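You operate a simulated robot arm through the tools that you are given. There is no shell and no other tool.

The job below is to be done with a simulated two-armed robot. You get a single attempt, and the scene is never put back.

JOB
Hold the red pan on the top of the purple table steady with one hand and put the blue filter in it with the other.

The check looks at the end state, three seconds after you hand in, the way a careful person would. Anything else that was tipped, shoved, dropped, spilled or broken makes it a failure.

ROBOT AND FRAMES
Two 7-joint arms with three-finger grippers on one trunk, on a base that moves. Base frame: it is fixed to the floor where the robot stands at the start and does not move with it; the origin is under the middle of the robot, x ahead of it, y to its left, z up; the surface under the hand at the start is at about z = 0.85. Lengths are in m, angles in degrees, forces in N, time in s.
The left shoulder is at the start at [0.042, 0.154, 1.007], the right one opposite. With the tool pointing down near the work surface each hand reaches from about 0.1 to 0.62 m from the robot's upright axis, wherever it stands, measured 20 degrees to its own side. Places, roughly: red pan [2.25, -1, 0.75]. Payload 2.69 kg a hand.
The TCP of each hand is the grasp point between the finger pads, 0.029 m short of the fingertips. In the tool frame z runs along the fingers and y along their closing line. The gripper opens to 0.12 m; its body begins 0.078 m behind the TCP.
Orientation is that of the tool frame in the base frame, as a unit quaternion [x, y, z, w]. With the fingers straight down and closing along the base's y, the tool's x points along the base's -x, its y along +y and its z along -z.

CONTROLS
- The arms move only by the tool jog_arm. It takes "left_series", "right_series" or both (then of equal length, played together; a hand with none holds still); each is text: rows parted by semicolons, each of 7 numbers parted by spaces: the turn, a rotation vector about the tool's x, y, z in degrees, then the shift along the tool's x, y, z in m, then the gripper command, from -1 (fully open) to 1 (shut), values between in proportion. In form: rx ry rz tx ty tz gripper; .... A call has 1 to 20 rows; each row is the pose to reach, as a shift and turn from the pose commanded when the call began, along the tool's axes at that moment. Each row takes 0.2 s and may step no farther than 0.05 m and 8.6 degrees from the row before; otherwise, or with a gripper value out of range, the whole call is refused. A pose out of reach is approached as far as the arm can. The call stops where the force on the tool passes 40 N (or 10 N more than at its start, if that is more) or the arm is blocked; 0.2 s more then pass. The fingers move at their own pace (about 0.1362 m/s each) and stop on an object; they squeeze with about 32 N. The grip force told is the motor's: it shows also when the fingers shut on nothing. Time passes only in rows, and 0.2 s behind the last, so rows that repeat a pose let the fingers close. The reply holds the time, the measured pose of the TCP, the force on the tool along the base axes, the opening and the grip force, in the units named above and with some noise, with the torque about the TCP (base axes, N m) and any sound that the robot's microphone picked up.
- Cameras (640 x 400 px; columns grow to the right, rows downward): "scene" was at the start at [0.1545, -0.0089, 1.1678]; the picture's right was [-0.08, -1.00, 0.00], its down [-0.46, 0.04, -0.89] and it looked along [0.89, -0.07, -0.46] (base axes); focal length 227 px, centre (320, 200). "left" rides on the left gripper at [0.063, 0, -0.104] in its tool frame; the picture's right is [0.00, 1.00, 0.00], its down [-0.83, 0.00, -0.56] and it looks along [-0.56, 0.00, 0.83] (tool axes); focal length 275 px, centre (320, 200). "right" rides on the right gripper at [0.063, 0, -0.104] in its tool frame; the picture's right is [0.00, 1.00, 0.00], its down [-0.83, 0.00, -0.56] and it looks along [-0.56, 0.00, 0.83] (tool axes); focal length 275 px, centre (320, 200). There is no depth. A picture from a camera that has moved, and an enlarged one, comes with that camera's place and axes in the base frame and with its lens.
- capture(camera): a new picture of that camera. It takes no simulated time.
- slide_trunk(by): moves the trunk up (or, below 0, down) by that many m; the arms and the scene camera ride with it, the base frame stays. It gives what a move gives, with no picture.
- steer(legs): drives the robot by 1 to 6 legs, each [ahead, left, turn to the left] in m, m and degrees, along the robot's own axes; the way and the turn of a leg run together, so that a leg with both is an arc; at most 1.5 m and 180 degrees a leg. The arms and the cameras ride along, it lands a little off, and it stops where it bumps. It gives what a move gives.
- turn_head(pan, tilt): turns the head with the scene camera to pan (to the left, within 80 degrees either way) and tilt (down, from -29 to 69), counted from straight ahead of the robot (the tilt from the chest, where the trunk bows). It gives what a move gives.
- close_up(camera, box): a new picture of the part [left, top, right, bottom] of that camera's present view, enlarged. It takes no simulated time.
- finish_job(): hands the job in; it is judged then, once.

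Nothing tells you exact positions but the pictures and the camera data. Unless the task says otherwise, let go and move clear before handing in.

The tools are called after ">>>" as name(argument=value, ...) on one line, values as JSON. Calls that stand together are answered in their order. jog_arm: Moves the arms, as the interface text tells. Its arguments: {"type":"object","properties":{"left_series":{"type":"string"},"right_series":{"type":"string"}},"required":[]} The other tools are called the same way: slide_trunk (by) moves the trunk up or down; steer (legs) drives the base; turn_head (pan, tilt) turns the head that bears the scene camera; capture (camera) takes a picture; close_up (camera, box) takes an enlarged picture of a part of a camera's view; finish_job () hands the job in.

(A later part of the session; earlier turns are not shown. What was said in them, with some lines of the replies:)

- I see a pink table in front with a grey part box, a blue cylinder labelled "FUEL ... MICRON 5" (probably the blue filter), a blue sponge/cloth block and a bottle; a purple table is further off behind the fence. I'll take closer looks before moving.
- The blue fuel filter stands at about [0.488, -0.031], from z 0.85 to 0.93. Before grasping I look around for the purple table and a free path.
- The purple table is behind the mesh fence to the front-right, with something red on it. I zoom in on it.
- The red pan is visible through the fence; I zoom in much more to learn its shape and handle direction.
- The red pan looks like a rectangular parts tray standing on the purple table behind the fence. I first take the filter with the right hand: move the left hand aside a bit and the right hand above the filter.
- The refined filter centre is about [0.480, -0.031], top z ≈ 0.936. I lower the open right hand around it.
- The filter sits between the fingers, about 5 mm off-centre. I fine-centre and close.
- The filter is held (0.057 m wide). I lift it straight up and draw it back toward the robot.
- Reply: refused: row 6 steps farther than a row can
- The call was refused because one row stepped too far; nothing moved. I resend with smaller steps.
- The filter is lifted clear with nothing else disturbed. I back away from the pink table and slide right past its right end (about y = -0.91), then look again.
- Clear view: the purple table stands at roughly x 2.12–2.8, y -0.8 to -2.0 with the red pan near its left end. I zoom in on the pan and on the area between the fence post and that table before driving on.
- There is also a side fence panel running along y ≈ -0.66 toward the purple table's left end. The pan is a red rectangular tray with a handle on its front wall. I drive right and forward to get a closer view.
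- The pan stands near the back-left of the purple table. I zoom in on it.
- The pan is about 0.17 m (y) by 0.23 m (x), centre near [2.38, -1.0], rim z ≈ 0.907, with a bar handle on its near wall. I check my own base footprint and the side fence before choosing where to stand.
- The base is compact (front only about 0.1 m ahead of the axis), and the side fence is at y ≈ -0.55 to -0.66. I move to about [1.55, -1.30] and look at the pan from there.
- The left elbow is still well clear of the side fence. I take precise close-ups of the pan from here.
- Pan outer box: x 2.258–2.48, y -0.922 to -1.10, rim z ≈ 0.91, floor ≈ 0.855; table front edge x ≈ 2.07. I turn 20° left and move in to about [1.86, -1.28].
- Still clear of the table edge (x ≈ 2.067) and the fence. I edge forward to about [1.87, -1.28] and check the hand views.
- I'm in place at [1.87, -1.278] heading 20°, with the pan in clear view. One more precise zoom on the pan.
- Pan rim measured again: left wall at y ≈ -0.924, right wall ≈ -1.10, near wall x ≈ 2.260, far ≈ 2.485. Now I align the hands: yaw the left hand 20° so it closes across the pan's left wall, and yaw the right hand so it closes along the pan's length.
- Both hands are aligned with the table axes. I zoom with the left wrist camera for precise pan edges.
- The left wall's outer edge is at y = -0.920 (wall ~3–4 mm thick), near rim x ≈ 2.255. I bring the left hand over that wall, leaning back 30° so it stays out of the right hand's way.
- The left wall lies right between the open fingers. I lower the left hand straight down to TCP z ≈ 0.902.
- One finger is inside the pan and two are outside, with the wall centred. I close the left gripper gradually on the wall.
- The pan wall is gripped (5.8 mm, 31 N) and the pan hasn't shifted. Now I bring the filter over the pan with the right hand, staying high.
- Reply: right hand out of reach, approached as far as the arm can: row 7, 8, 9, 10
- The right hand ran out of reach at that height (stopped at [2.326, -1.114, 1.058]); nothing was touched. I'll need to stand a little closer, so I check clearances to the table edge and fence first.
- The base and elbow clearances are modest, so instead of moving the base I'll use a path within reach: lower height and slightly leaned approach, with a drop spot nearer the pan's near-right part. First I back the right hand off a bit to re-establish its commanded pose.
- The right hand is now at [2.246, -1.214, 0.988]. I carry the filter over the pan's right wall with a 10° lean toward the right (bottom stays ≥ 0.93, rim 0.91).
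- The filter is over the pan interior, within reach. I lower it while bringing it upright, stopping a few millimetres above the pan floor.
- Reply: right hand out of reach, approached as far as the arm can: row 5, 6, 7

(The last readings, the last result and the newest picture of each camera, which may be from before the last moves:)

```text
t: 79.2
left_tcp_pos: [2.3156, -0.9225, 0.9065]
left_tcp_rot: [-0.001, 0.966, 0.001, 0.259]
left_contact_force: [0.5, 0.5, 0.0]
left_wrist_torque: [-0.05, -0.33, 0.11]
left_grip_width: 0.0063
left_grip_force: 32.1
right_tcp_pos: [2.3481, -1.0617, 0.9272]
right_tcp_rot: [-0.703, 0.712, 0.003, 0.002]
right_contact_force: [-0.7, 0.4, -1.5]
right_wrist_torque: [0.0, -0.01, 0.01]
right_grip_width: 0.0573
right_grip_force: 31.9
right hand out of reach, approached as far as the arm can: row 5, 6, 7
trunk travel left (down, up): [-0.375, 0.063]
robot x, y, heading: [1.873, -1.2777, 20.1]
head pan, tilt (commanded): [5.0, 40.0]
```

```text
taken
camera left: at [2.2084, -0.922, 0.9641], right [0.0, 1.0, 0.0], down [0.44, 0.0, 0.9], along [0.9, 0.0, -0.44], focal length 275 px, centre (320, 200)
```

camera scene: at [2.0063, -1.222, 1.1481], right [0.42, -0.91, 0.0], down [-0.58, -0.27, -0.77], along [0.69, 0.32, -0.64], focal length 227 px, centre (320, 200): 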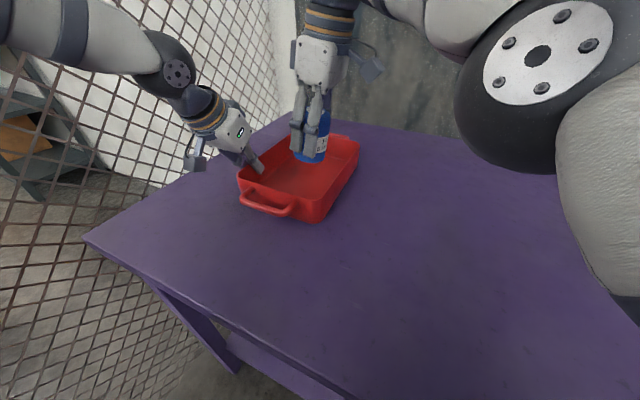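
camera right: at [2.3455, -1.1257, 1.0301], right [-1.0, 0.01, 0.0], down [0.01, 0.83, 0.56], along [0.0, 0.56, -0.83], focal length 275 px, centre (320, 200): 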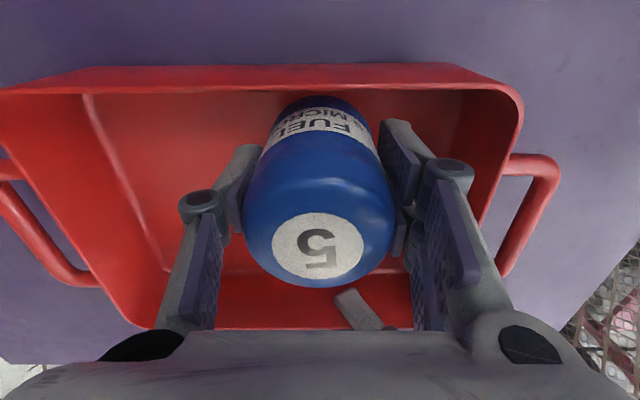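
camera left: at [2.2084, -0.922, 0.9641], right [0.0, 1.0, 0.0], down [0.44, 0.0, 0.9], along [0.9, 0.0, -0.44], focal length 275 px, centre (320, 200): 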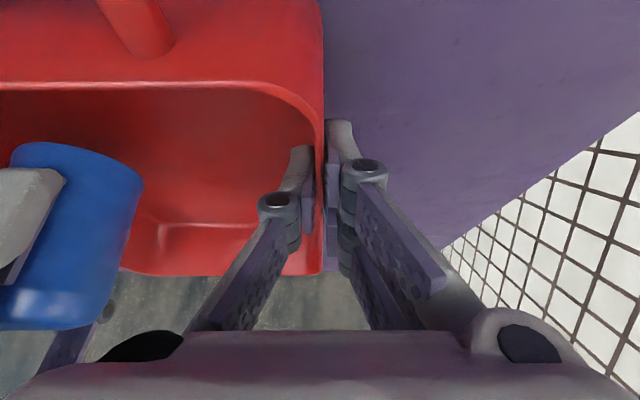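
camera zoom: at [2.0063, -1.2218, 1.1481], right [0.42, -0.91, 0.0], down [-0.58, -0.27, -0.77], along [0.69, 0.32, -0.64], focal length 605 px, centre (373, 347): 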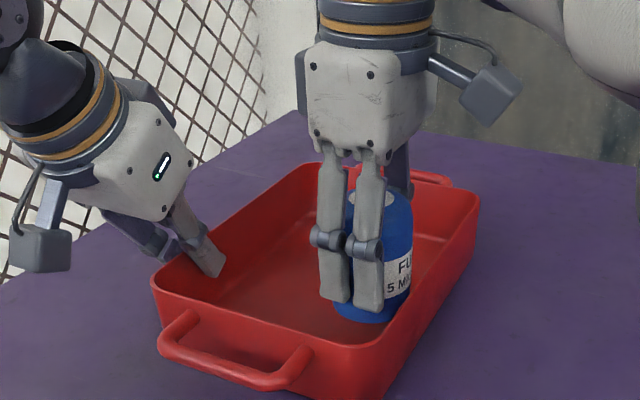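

The arm's reach clamped it at [2.348, -1.062, 0.927] – upright, inside the pan but close to the right wall. I shift to a nearer, better-centred spot [2.333, -1.052] and go down a bit.

>>> jog_arm(right_series="0 0 0 0 0.008 0 1; 0 0 0 -0.004 0.015 0.002 1; 0 0 0 -0.0097 0.016 0.008 1; 0 0 0 -0.0097 0.016 0.014 1; 0 0 0 -0.0097 0.016 0.018 1; 0 0 0 -0.0097 0.016 0.018 1")

>>> capture(camera="right")

>>> close_up(camera="scene", box=[220, 110, 380, 210])

>>> capture(camera="left")

```text
t: 80.6
left_tcp_pos: [2.3158, -0.9225, 0.9062]
left_tcp_rot: [-0.001, 0.966, 0.001, 0.259]
left_contact_force: [-1.0, -0.5, 1.2]
left_wrist_torque: [0.01, -0.16, 0.03]
left_grip_width: 0.0059
left_grip_force: 31.7
right_tcp_pos: [2.3266, -1.0475, 0.9031]
right_tcp_rot: [0.708, -0.706, 0.0, 0.0]
right_contact_force: [-1.3, 0.1, -1.8]
right_wrist_torque: [0.0, -0.01, 0.02]
right_grip_width: 0.0572
right_grip_force: 31.8
trunk travel left (down, up): [-0.375, 0.063]
robot x, y, heading: [1.8701, -1.2808, 20.0]
head pan, tilt (commanded): [5.0, 40.0]
```

```text
taken
camera right: at [2.3255, -1.1112, 1.0084], right [-1.0, -0.01, 0.0], down [0.0, 0.83, 0.56], along [0.0, 0.56, -0.83], focal length 275 px, centre (320, 200)
```

right: 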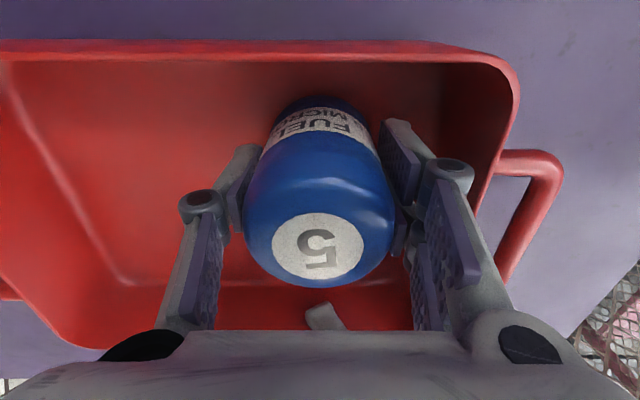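

```text
4.00 times, centred on (300, 160) of scene
camera zoom: at [2.0063, -1.2218, 1.1481], right [0.42, -0.91, 0.0], down [-0.58, -0.27, -0.77], along [0.69, 0.32, -0.64], focal length 907 px, centre (400, 360)
```

zoom: 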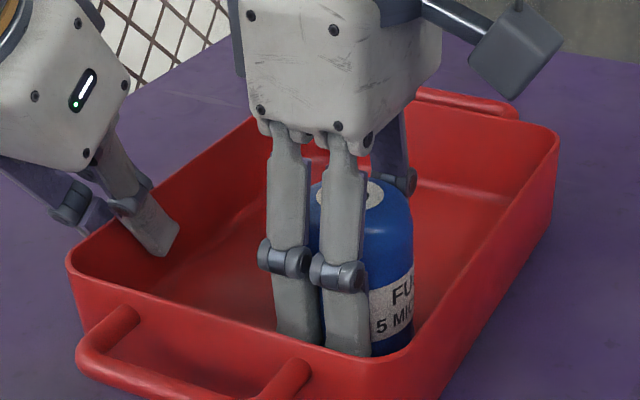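

```text
taken
camera left: at [2.2085, -0.922, 0.964], right [0.0, 1.0, 0.0], down [0.44, 0.0, 0.9], along [0.9, 0.0, -0.44], focal length 275 px, centre (320, 200)
```

left: 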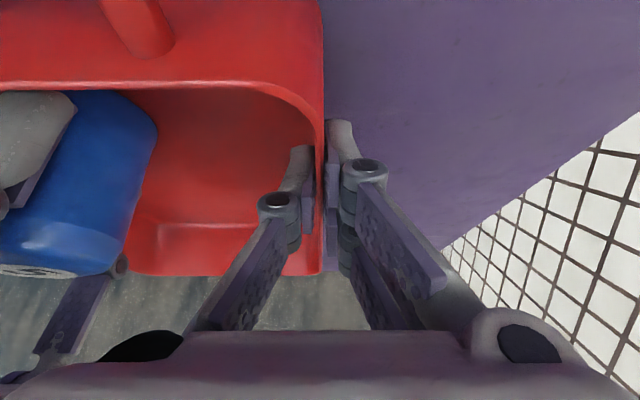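

Now at [2.327, -1.048, 0.903], upright with good clearance all around; the bottom should be nearly on the pan floor. I lower in tiny steps watching the force.

>>> jog_arm(right_series="0 0 0 0 0 0.001 1; 0 0 0 0 0 0.002 1; 0 0 0 0 0 0.003 1; 0 0 0 0 0 0.003 1")

```text
t: 81.6
left_tcp_pos: [2.3161, -0.9233, 0.9057]
left_tcp_rot: [-0.001, 0.966, 0.0, 0.259]
left_contact_force: [3.6, -1.2, -6.1]
left_wrist_torque: [-0.11, -0.44, 0.16]
left_grip_width: 0.006
left_grip_force: 31.5
right_tcp_pos: [2.3275, -1.0487, 0.9026]
right_tcp_rot: [0.707, -0.707, 0.001, -0.001]
right_contact_force: [0.4, 1.3, 18.6]
right_wrist_torque: [0.64, -0.2, -0.01]
right_grip_width: 0.0574
right_grip_force: 31.9
trunk travel left (down, up): [-0.375, 0.063]
robot x, y, heading: [1.8672, -1.2771, 20.2]
head pan, tilt (commanded): [5.0, 40.0]
```

The filter rests on the pan floor (18 N push). I ease off the pressure and open the right gripper only partly, so its fingers don't touch the pan walls.

>>> jog_arm(right_series="0 0 0 0 0 -0.0015 1; 0 0 0 0 0 -0.002 1; 0 0 0 0 0 -0.002 0.04; 0 0 0 0 0 -0.002 -0.05; 0 0 0 0 0 -0.002 -0.12; 0 0 0 0 0 -0.002 -0.2; 0 0 0 0 0 -0.002 -0.2")

>>> capture(camera="right")

>>> close_up(camera="scene", box=[220, 110, 380, 210])

```text
t: 83.2
left_tcp_pos: [2.3156, -0.9231, 0.9053]
left_tcp_rot: [-0.001, 0.966, 0.0, 0.259]
left_contact_force: [0.3, 0.4, 0.0]
left_wrist_torque: [-0.02, 0.48, 0.08]
left_grip_width: 0.006
left_grip_force: 31.7
right_tcp_pos: [2.3272, -1.05, 0.9038]
right_tcp_rot: [0.708, -0.706, 0.0, 0.0]
right_contact_force: [-0.3, -0.7, -0.3]
right_wrist_torque: [0.0, 0.01, 0.04]
right_grip_width: 0.0723
right_grip_force: 0.1
trunk travel left (down, up): [-0.375, 0.063]
robot x, y, heading: [1.8708, -1.2777, 20.3]
head pan, tilt (commanded): [5.0, 40.0]
```

```text
taken
camera right: at [2.326, -1.113, 1.0084], right [-1.0, 0.0, 0.0], down [0.0, 0.83, 0.56], along [0.0, 0.56, -0.83], focal length 275 px, centre (320, 200)
```

right: 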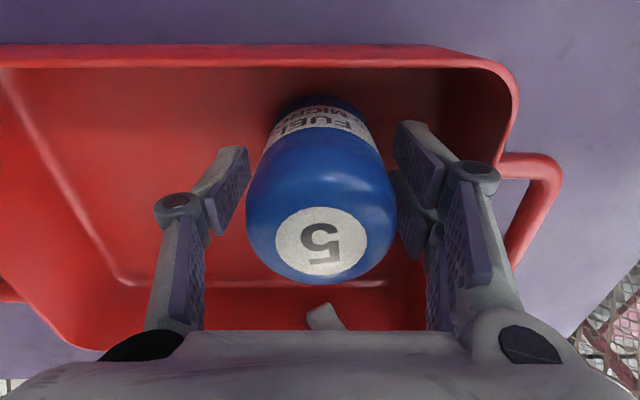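

```text
4.00 times, centred on (300, 160) of scene
camera zoom: at [2.0064, -1.2219, 1.1481], right [0.42, -0.91, 0.0], down [-0.58, -0.27, -0.77], along [0.69, 0.32, -0.64], focal length 907 px, centre (400, 360)
```

zoom: 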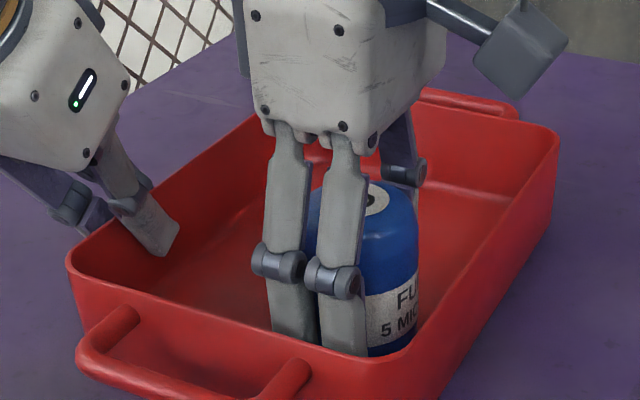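

The filter stands upright in the pan and the right gripper is free of it. I raise the right hand with a gradual lean (to stay within reach), keeping the fingers straddling the filter until clear.

>>> jog_arm(right_series="0 -1 0 0 0 -0.004 -0.2; 0 -3 0 0 0 -0.012 -0.2; 0 -5 0 0 0 -0.024 -0.2; 0 -7 0 0 0 -0.038 -0.2; 0 -9 0 0 0 -0.052 -0.2; 0 -11 0 0 0 -0.068 -0.2; 0 -12 0 0 0 -0.084 -0.2; 0 -12 0 0 0 -0.096 -0.2; 0 -12 0 0 0 -0.096 -0.2")

>>> capture(camera="right")

>>> close_up(camera="scene", box=[200, 70, 400, 195])

```text
t: 85.2
left_tcp_pos: [2.3164, -0.9234, 0.9061]
left_tcp_rot: [-0.001, 0.966, 0.001, 0.26]
left_contact_force: [0.5, 0.1, 1.0]
left_wrist_torque: [-0.01, -0.09, 0.04]
left_grip_width: 0.0063
left_grip_force: 31.6
right_tcp_pos: [2.3243, -1.0485, 1.0013]
right_tcp_rot: [0.704, -0.702, -0.074, -0.073]
right_contact_force: [-0.2, 0.9, -0.6]
right_wrist_torque: [-0.01, 0.01, 0.01]
right_grip_width: 0.0719
right_grip_force: 0.0
trunk travel left (down, up): [-0.375, 0.063]
robot x, y, heading: [1.8719, -1.2774, 20.4]
head pan, tilt (commanded): [5.0, 40.0]
```

```text
taken
camera right: at [2.3247, -1.1323, 1.0908], right [-1.0, -0.01, 0.0], down [0.0, 0.7, 0.72], along [0.0, 0.72, -0.7], focal length 275 px, centre (320, 200)
```

right: 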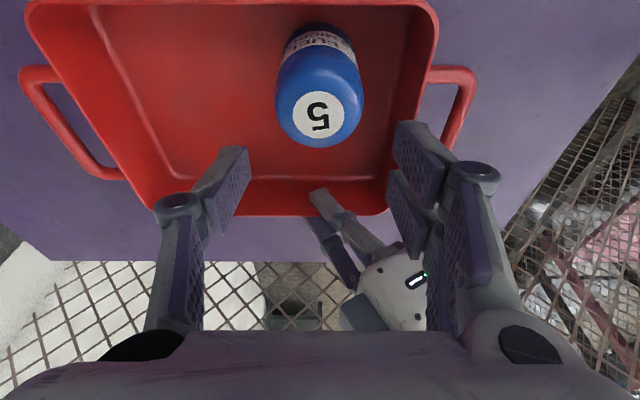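

```text
3.20 times, centred on (300, 132) of scene
camera zoom: at [2.0063, -1.2218, 1.1481], right [0.42, -0.91, 0.0], down [-0.58, -0.27, -0.77], along [0.69, 0.32, -0.64], focal length 726 px, centre (384, 416)
```

zoom: 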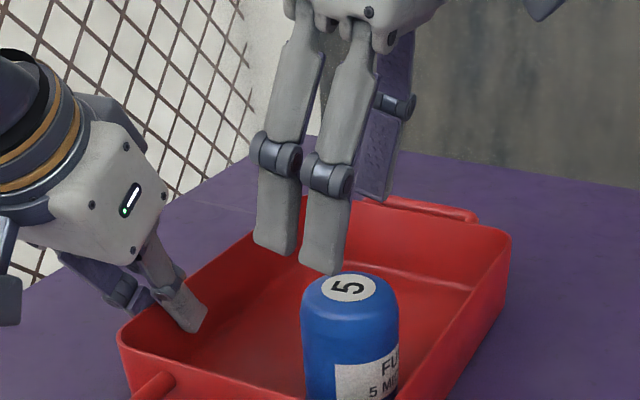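

The right hand is clear above the standing filter. I withdraw it up and to the right, away from the pan.

>>> jog_arm(right_series="0 0 0 0.0327 0.015 -0.0146 -0.2; 0 2 0 0.0653 0.03 -0.0293 -0.2; 0 4 0 0.098 0.045 -0.044 -0.2; 0 6 0 0.1307 0.06 -0.0585 -0.2; 0 8 0 0.1633 0.075 -0.073 -0.2; 0 10 0 0.196 0.09 -0.0878 -0.2; 0 12 0 0.2287 0.105 -0.1024 -0.2; 0 12 0 0.2613 0.12 -0.117 -0.2; 0 12 0 0.2613 0.12 -0.117 -0.2")

>>> capture(camera="scene")

>>> capture(camera="right")

>>> capture(camera="left")

```text
t: 87.2
left_tcp_pos: [2.3171, -0.9237, 0.9054]
left_tcp_rot: [-0.001, 0.965, 0.0, 0.261]
left_contact_force: [0.4, 0.8, 0.2]
left_wrist_torque: [-0.02, -0.09, 0.05]
left_grip_width: 0.0062
left_grip_force: 32.6
right_tcp_pos: [2.2065, -1.3318, 1.0588]
right_tcp_rot: [0.708, -0.706, 0.0, 0.0]
right_contact_force: [0.1, -0.6, 0.3]
right_wrist_torque: [-0.01, -0.03, -0.01]
right_grip_width: 0.0721
right_grip_force: 0.0
trunk travel left (down, up): [-0.375, 0.063]
robot x, y, heading: [1.8704, -1.2804, 20.1]
head pan, tilt (commanded): [5.0, 40.0]
```

```text
taken
camera scene: at [2.0064, -1.2218, 1.1481], right [0.42, -0.91, 0.0], down [-0.58, -0.27, -0.77], along [0.69, 0.32, -0.64], focal length 227 px, centre (320, 200)
```

scene: 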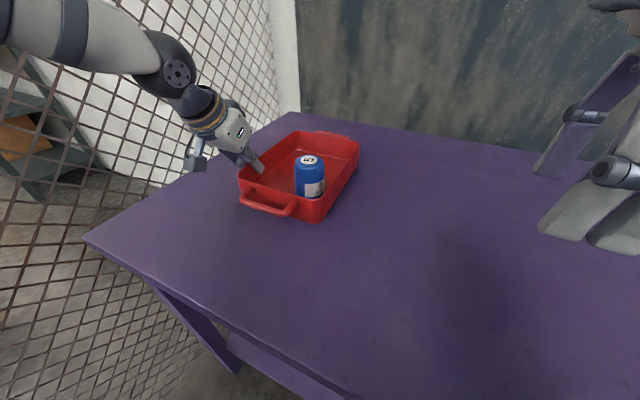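

```text
taken
camera right: at [2.2065, -1.3952, 1.1631], right [-1.0, -0.01, 0.0], down [0.0, 0.83, 0.56], along [0.0, 0.56, -0.83], focal length 275 px, centre (320, 200)
```

right: 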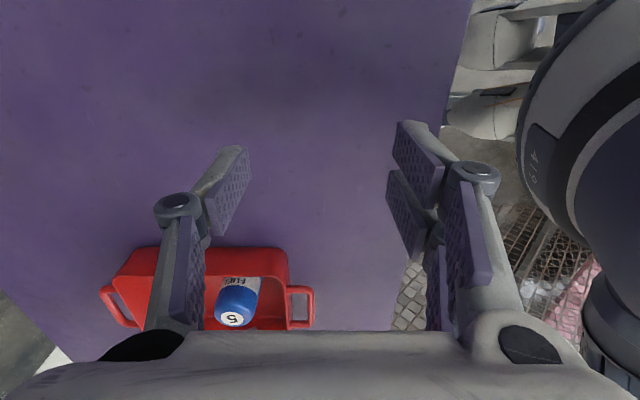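

```text
taken
camera left: at [2.2086, -0.9221, 0.964], right [0.0, 1.0, 0.0], down [0.44, 0.0, 0.9], along [0.9, 0.0, -0.44], focal length 275 px, centre (320, 200)
```

left: 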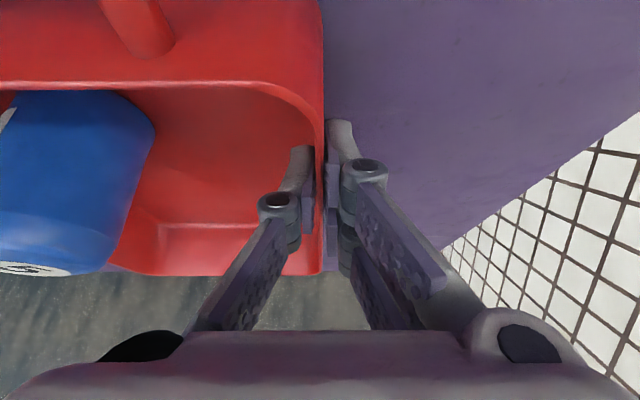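

The filter stands in the pan, nothing else touched. I now open the left gripper a little and lift it straight up off the pan wall.

>>> jog_arm(left_series="0 0 0 0 0 0 0.85; 0 0 0 0 0 0 0.7; 0 0 0 0 0 0 0.5; 0 0 0 0 0 0 0.35; 0 0 0 0 0 0 0.35; 0 0 0 -0.005 0 -0.0087 0.35; 0 0 0 -0.015 0 -0.026 0.35; 0 0 0 -0.03 0 -0.052 0.35; 0 0 0 -0.045 0 -0.078 0.35; 0 0 0 -0.06 0 -0.104 0.35; 0 0 0 -0.06 0 -0.104 0.35")

>>> capture(camera="left")

>>> capture(camera="scene")

```text
t: 89.6
left_tcp_pos: [2.3155, -0.9218, 1.0277]
left_tcp_rot: [0.0, 0.966, 0.0, 0.259]
left_contact_force: [-0.1, -0.9, 0.1]
left_wrist_torque: [0.0, 0.01, 0.0]
left_grip_width: 0.039
left_grip_force: 0.1
right_tcp_pos: [2.207, -1.3315, 1.0592]
right_tcp_rot: [0.707, -0.707, 0.001, 0.0]
right_contact_force: [0.5, 0.6, 0.4]
right_wrist_torque: [-0.02, -0.04, 0.02]
right_grip_width: 0.0719
right_grip_force: 0.0
trunk travel left (down, up): [-0.375, 0.063]
robot x, y, heading: [1.8708, -1.2776, 20.0]
head pan, tilt (commanded): [5.0, 40.0]
```

```text
taken
camera left: at [2.2075, -0.921, 1.0848], right [0.0, 1.0, 0.0], down [0.44, 0.0, 0.9], along [0.9, 0.0, -0.44], focal length 275 px, centre (320, 200)
```

left: 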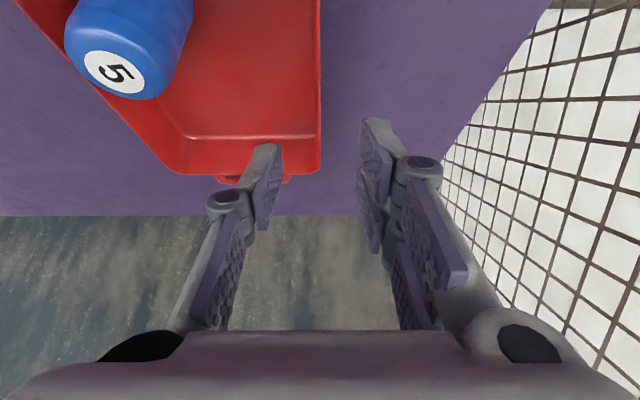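

```text
taken
camera scene: at [2.0062, -1.222, 1.1481], right [0.42, -0.91, 0.0], down [-0.58, -0.27, -0.77], along [0.69, 0.32, -0.64], focal length 227 px, centre (320, 200)
```

scene: 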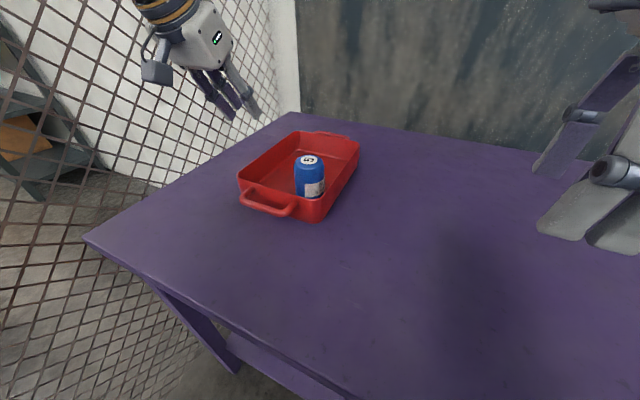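

Both hands are off; the pan hasn't moved and the filter stands in it. I pull the left hand back a bit from over the pan and do a final check.

>>> jog_arm(left_series="0 0 0 0.0235 0 -0.019 0.35; 0 0 0 0.047 0 -0.038 0.35; 0 0 0 0.07 0 -0.057 0.35; 0 0 0 0.094 0 -0.077 0.35; 0 0 0 0.094 0 -0.077 0.35")

>>> capture(camera="scene")

>>> close_up(camera="scene", box=[220, 125, 380, 225])

>>> capture(camera="left")

```text
t: 90.8
left_tcp_pos: [2.1935, -0.9219, 1.0442]
left_tcp_rot: [-0.001, 0.966, 0.0, 0.259]
left_contact_force: [0.0, 0.0, 0.2]
left_wrist_torque: [-0.01, -0.04, 0.01]
left_grip_width: 0.039
left_grip_force: 0.1
right_tcp_pos: [2.2075, -1.3319, 1.0586]
right_tcp_rot: [0.708, -0.706, 0.0, 0.0]
right_contact_force: [0.0, 0.4, 0.1]
right_wrist_torque: [0.0, 0.0, 0.02]
right_grip_width: 0.072
right_grip_force: 0.0
trunk travel left (down, up): [-0.375, 0.063]
robot x, y, heading: [1.8686, -1.2795, 20.2]
head pan, tilt (commanded): [5.0, 40.0]
```

```text
taken
camera scene: at [2.0064, -1.2221, 1.1481], right [0.42, -0.91, 0.0], down [-0.58, -0.27, -0.77], along [0.69, 0.32, -0.64], focal length 227 px, centre (320, 200)
```

scene: 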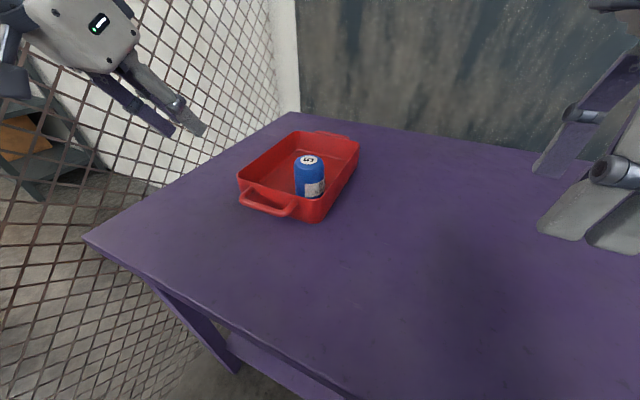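

```text
4.00 times, centred on (300, 175) of scene
camera zoom: at [2.0064, -1.2221, 1.1481], right [0.42, -0.91, 0.0], down [-0.58, -0.27, -0.77], along [0.69, 0.32, -0.64], focal length 907 px, centre (400, 300)
```

zoom: 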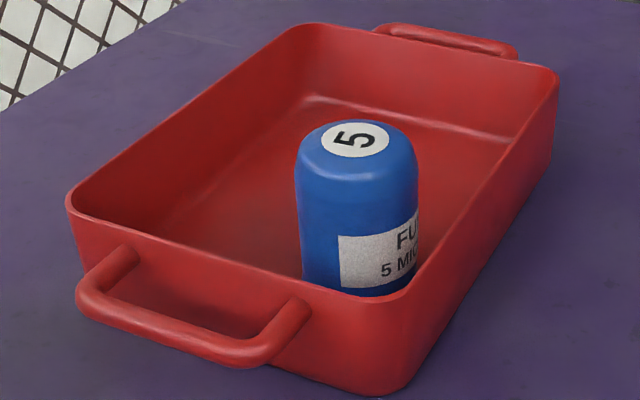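

```text
taken
camera left: at [2.0871, -0.9213, 1.102], right [0.0, 1.0, 0.0], down [0.44, 0.0, 0.9], along [0.9, 0.0, -0.44], focal length 275 px, centre (320, 200)
```

left: 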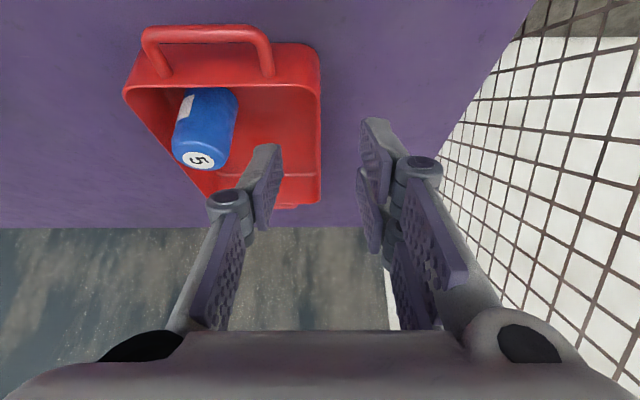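

The blue filter stands upright in the red pan. The pan is still in its place on the purple table, both hands are empty and clear, and nothing else was disturbed. I hand the job in.

>>> finish_job()

```text
The job is handed in.
```

The blue filter is standing upright in the red pan on the purple table, and the job is handed in. I don't have the check's verdict.

- **Holding the pan:** the left hand gripped the pan's left wall the whole time the filter was being lowered and released. In the pictures the pan looks to be where it started.
- **Placing the filter:** the right hand set it down in the near-right part of the pan and let go once it was resting on the floor. A spot nearer the middle was out of the right arm's reach from where the robot stood.
- **Everything else:** I saw no sign that anything else was tipped, shoved or dropped. I didn't look at the pink table again after driving away from it.
- **End state:** both hands are open and clear of the pan.
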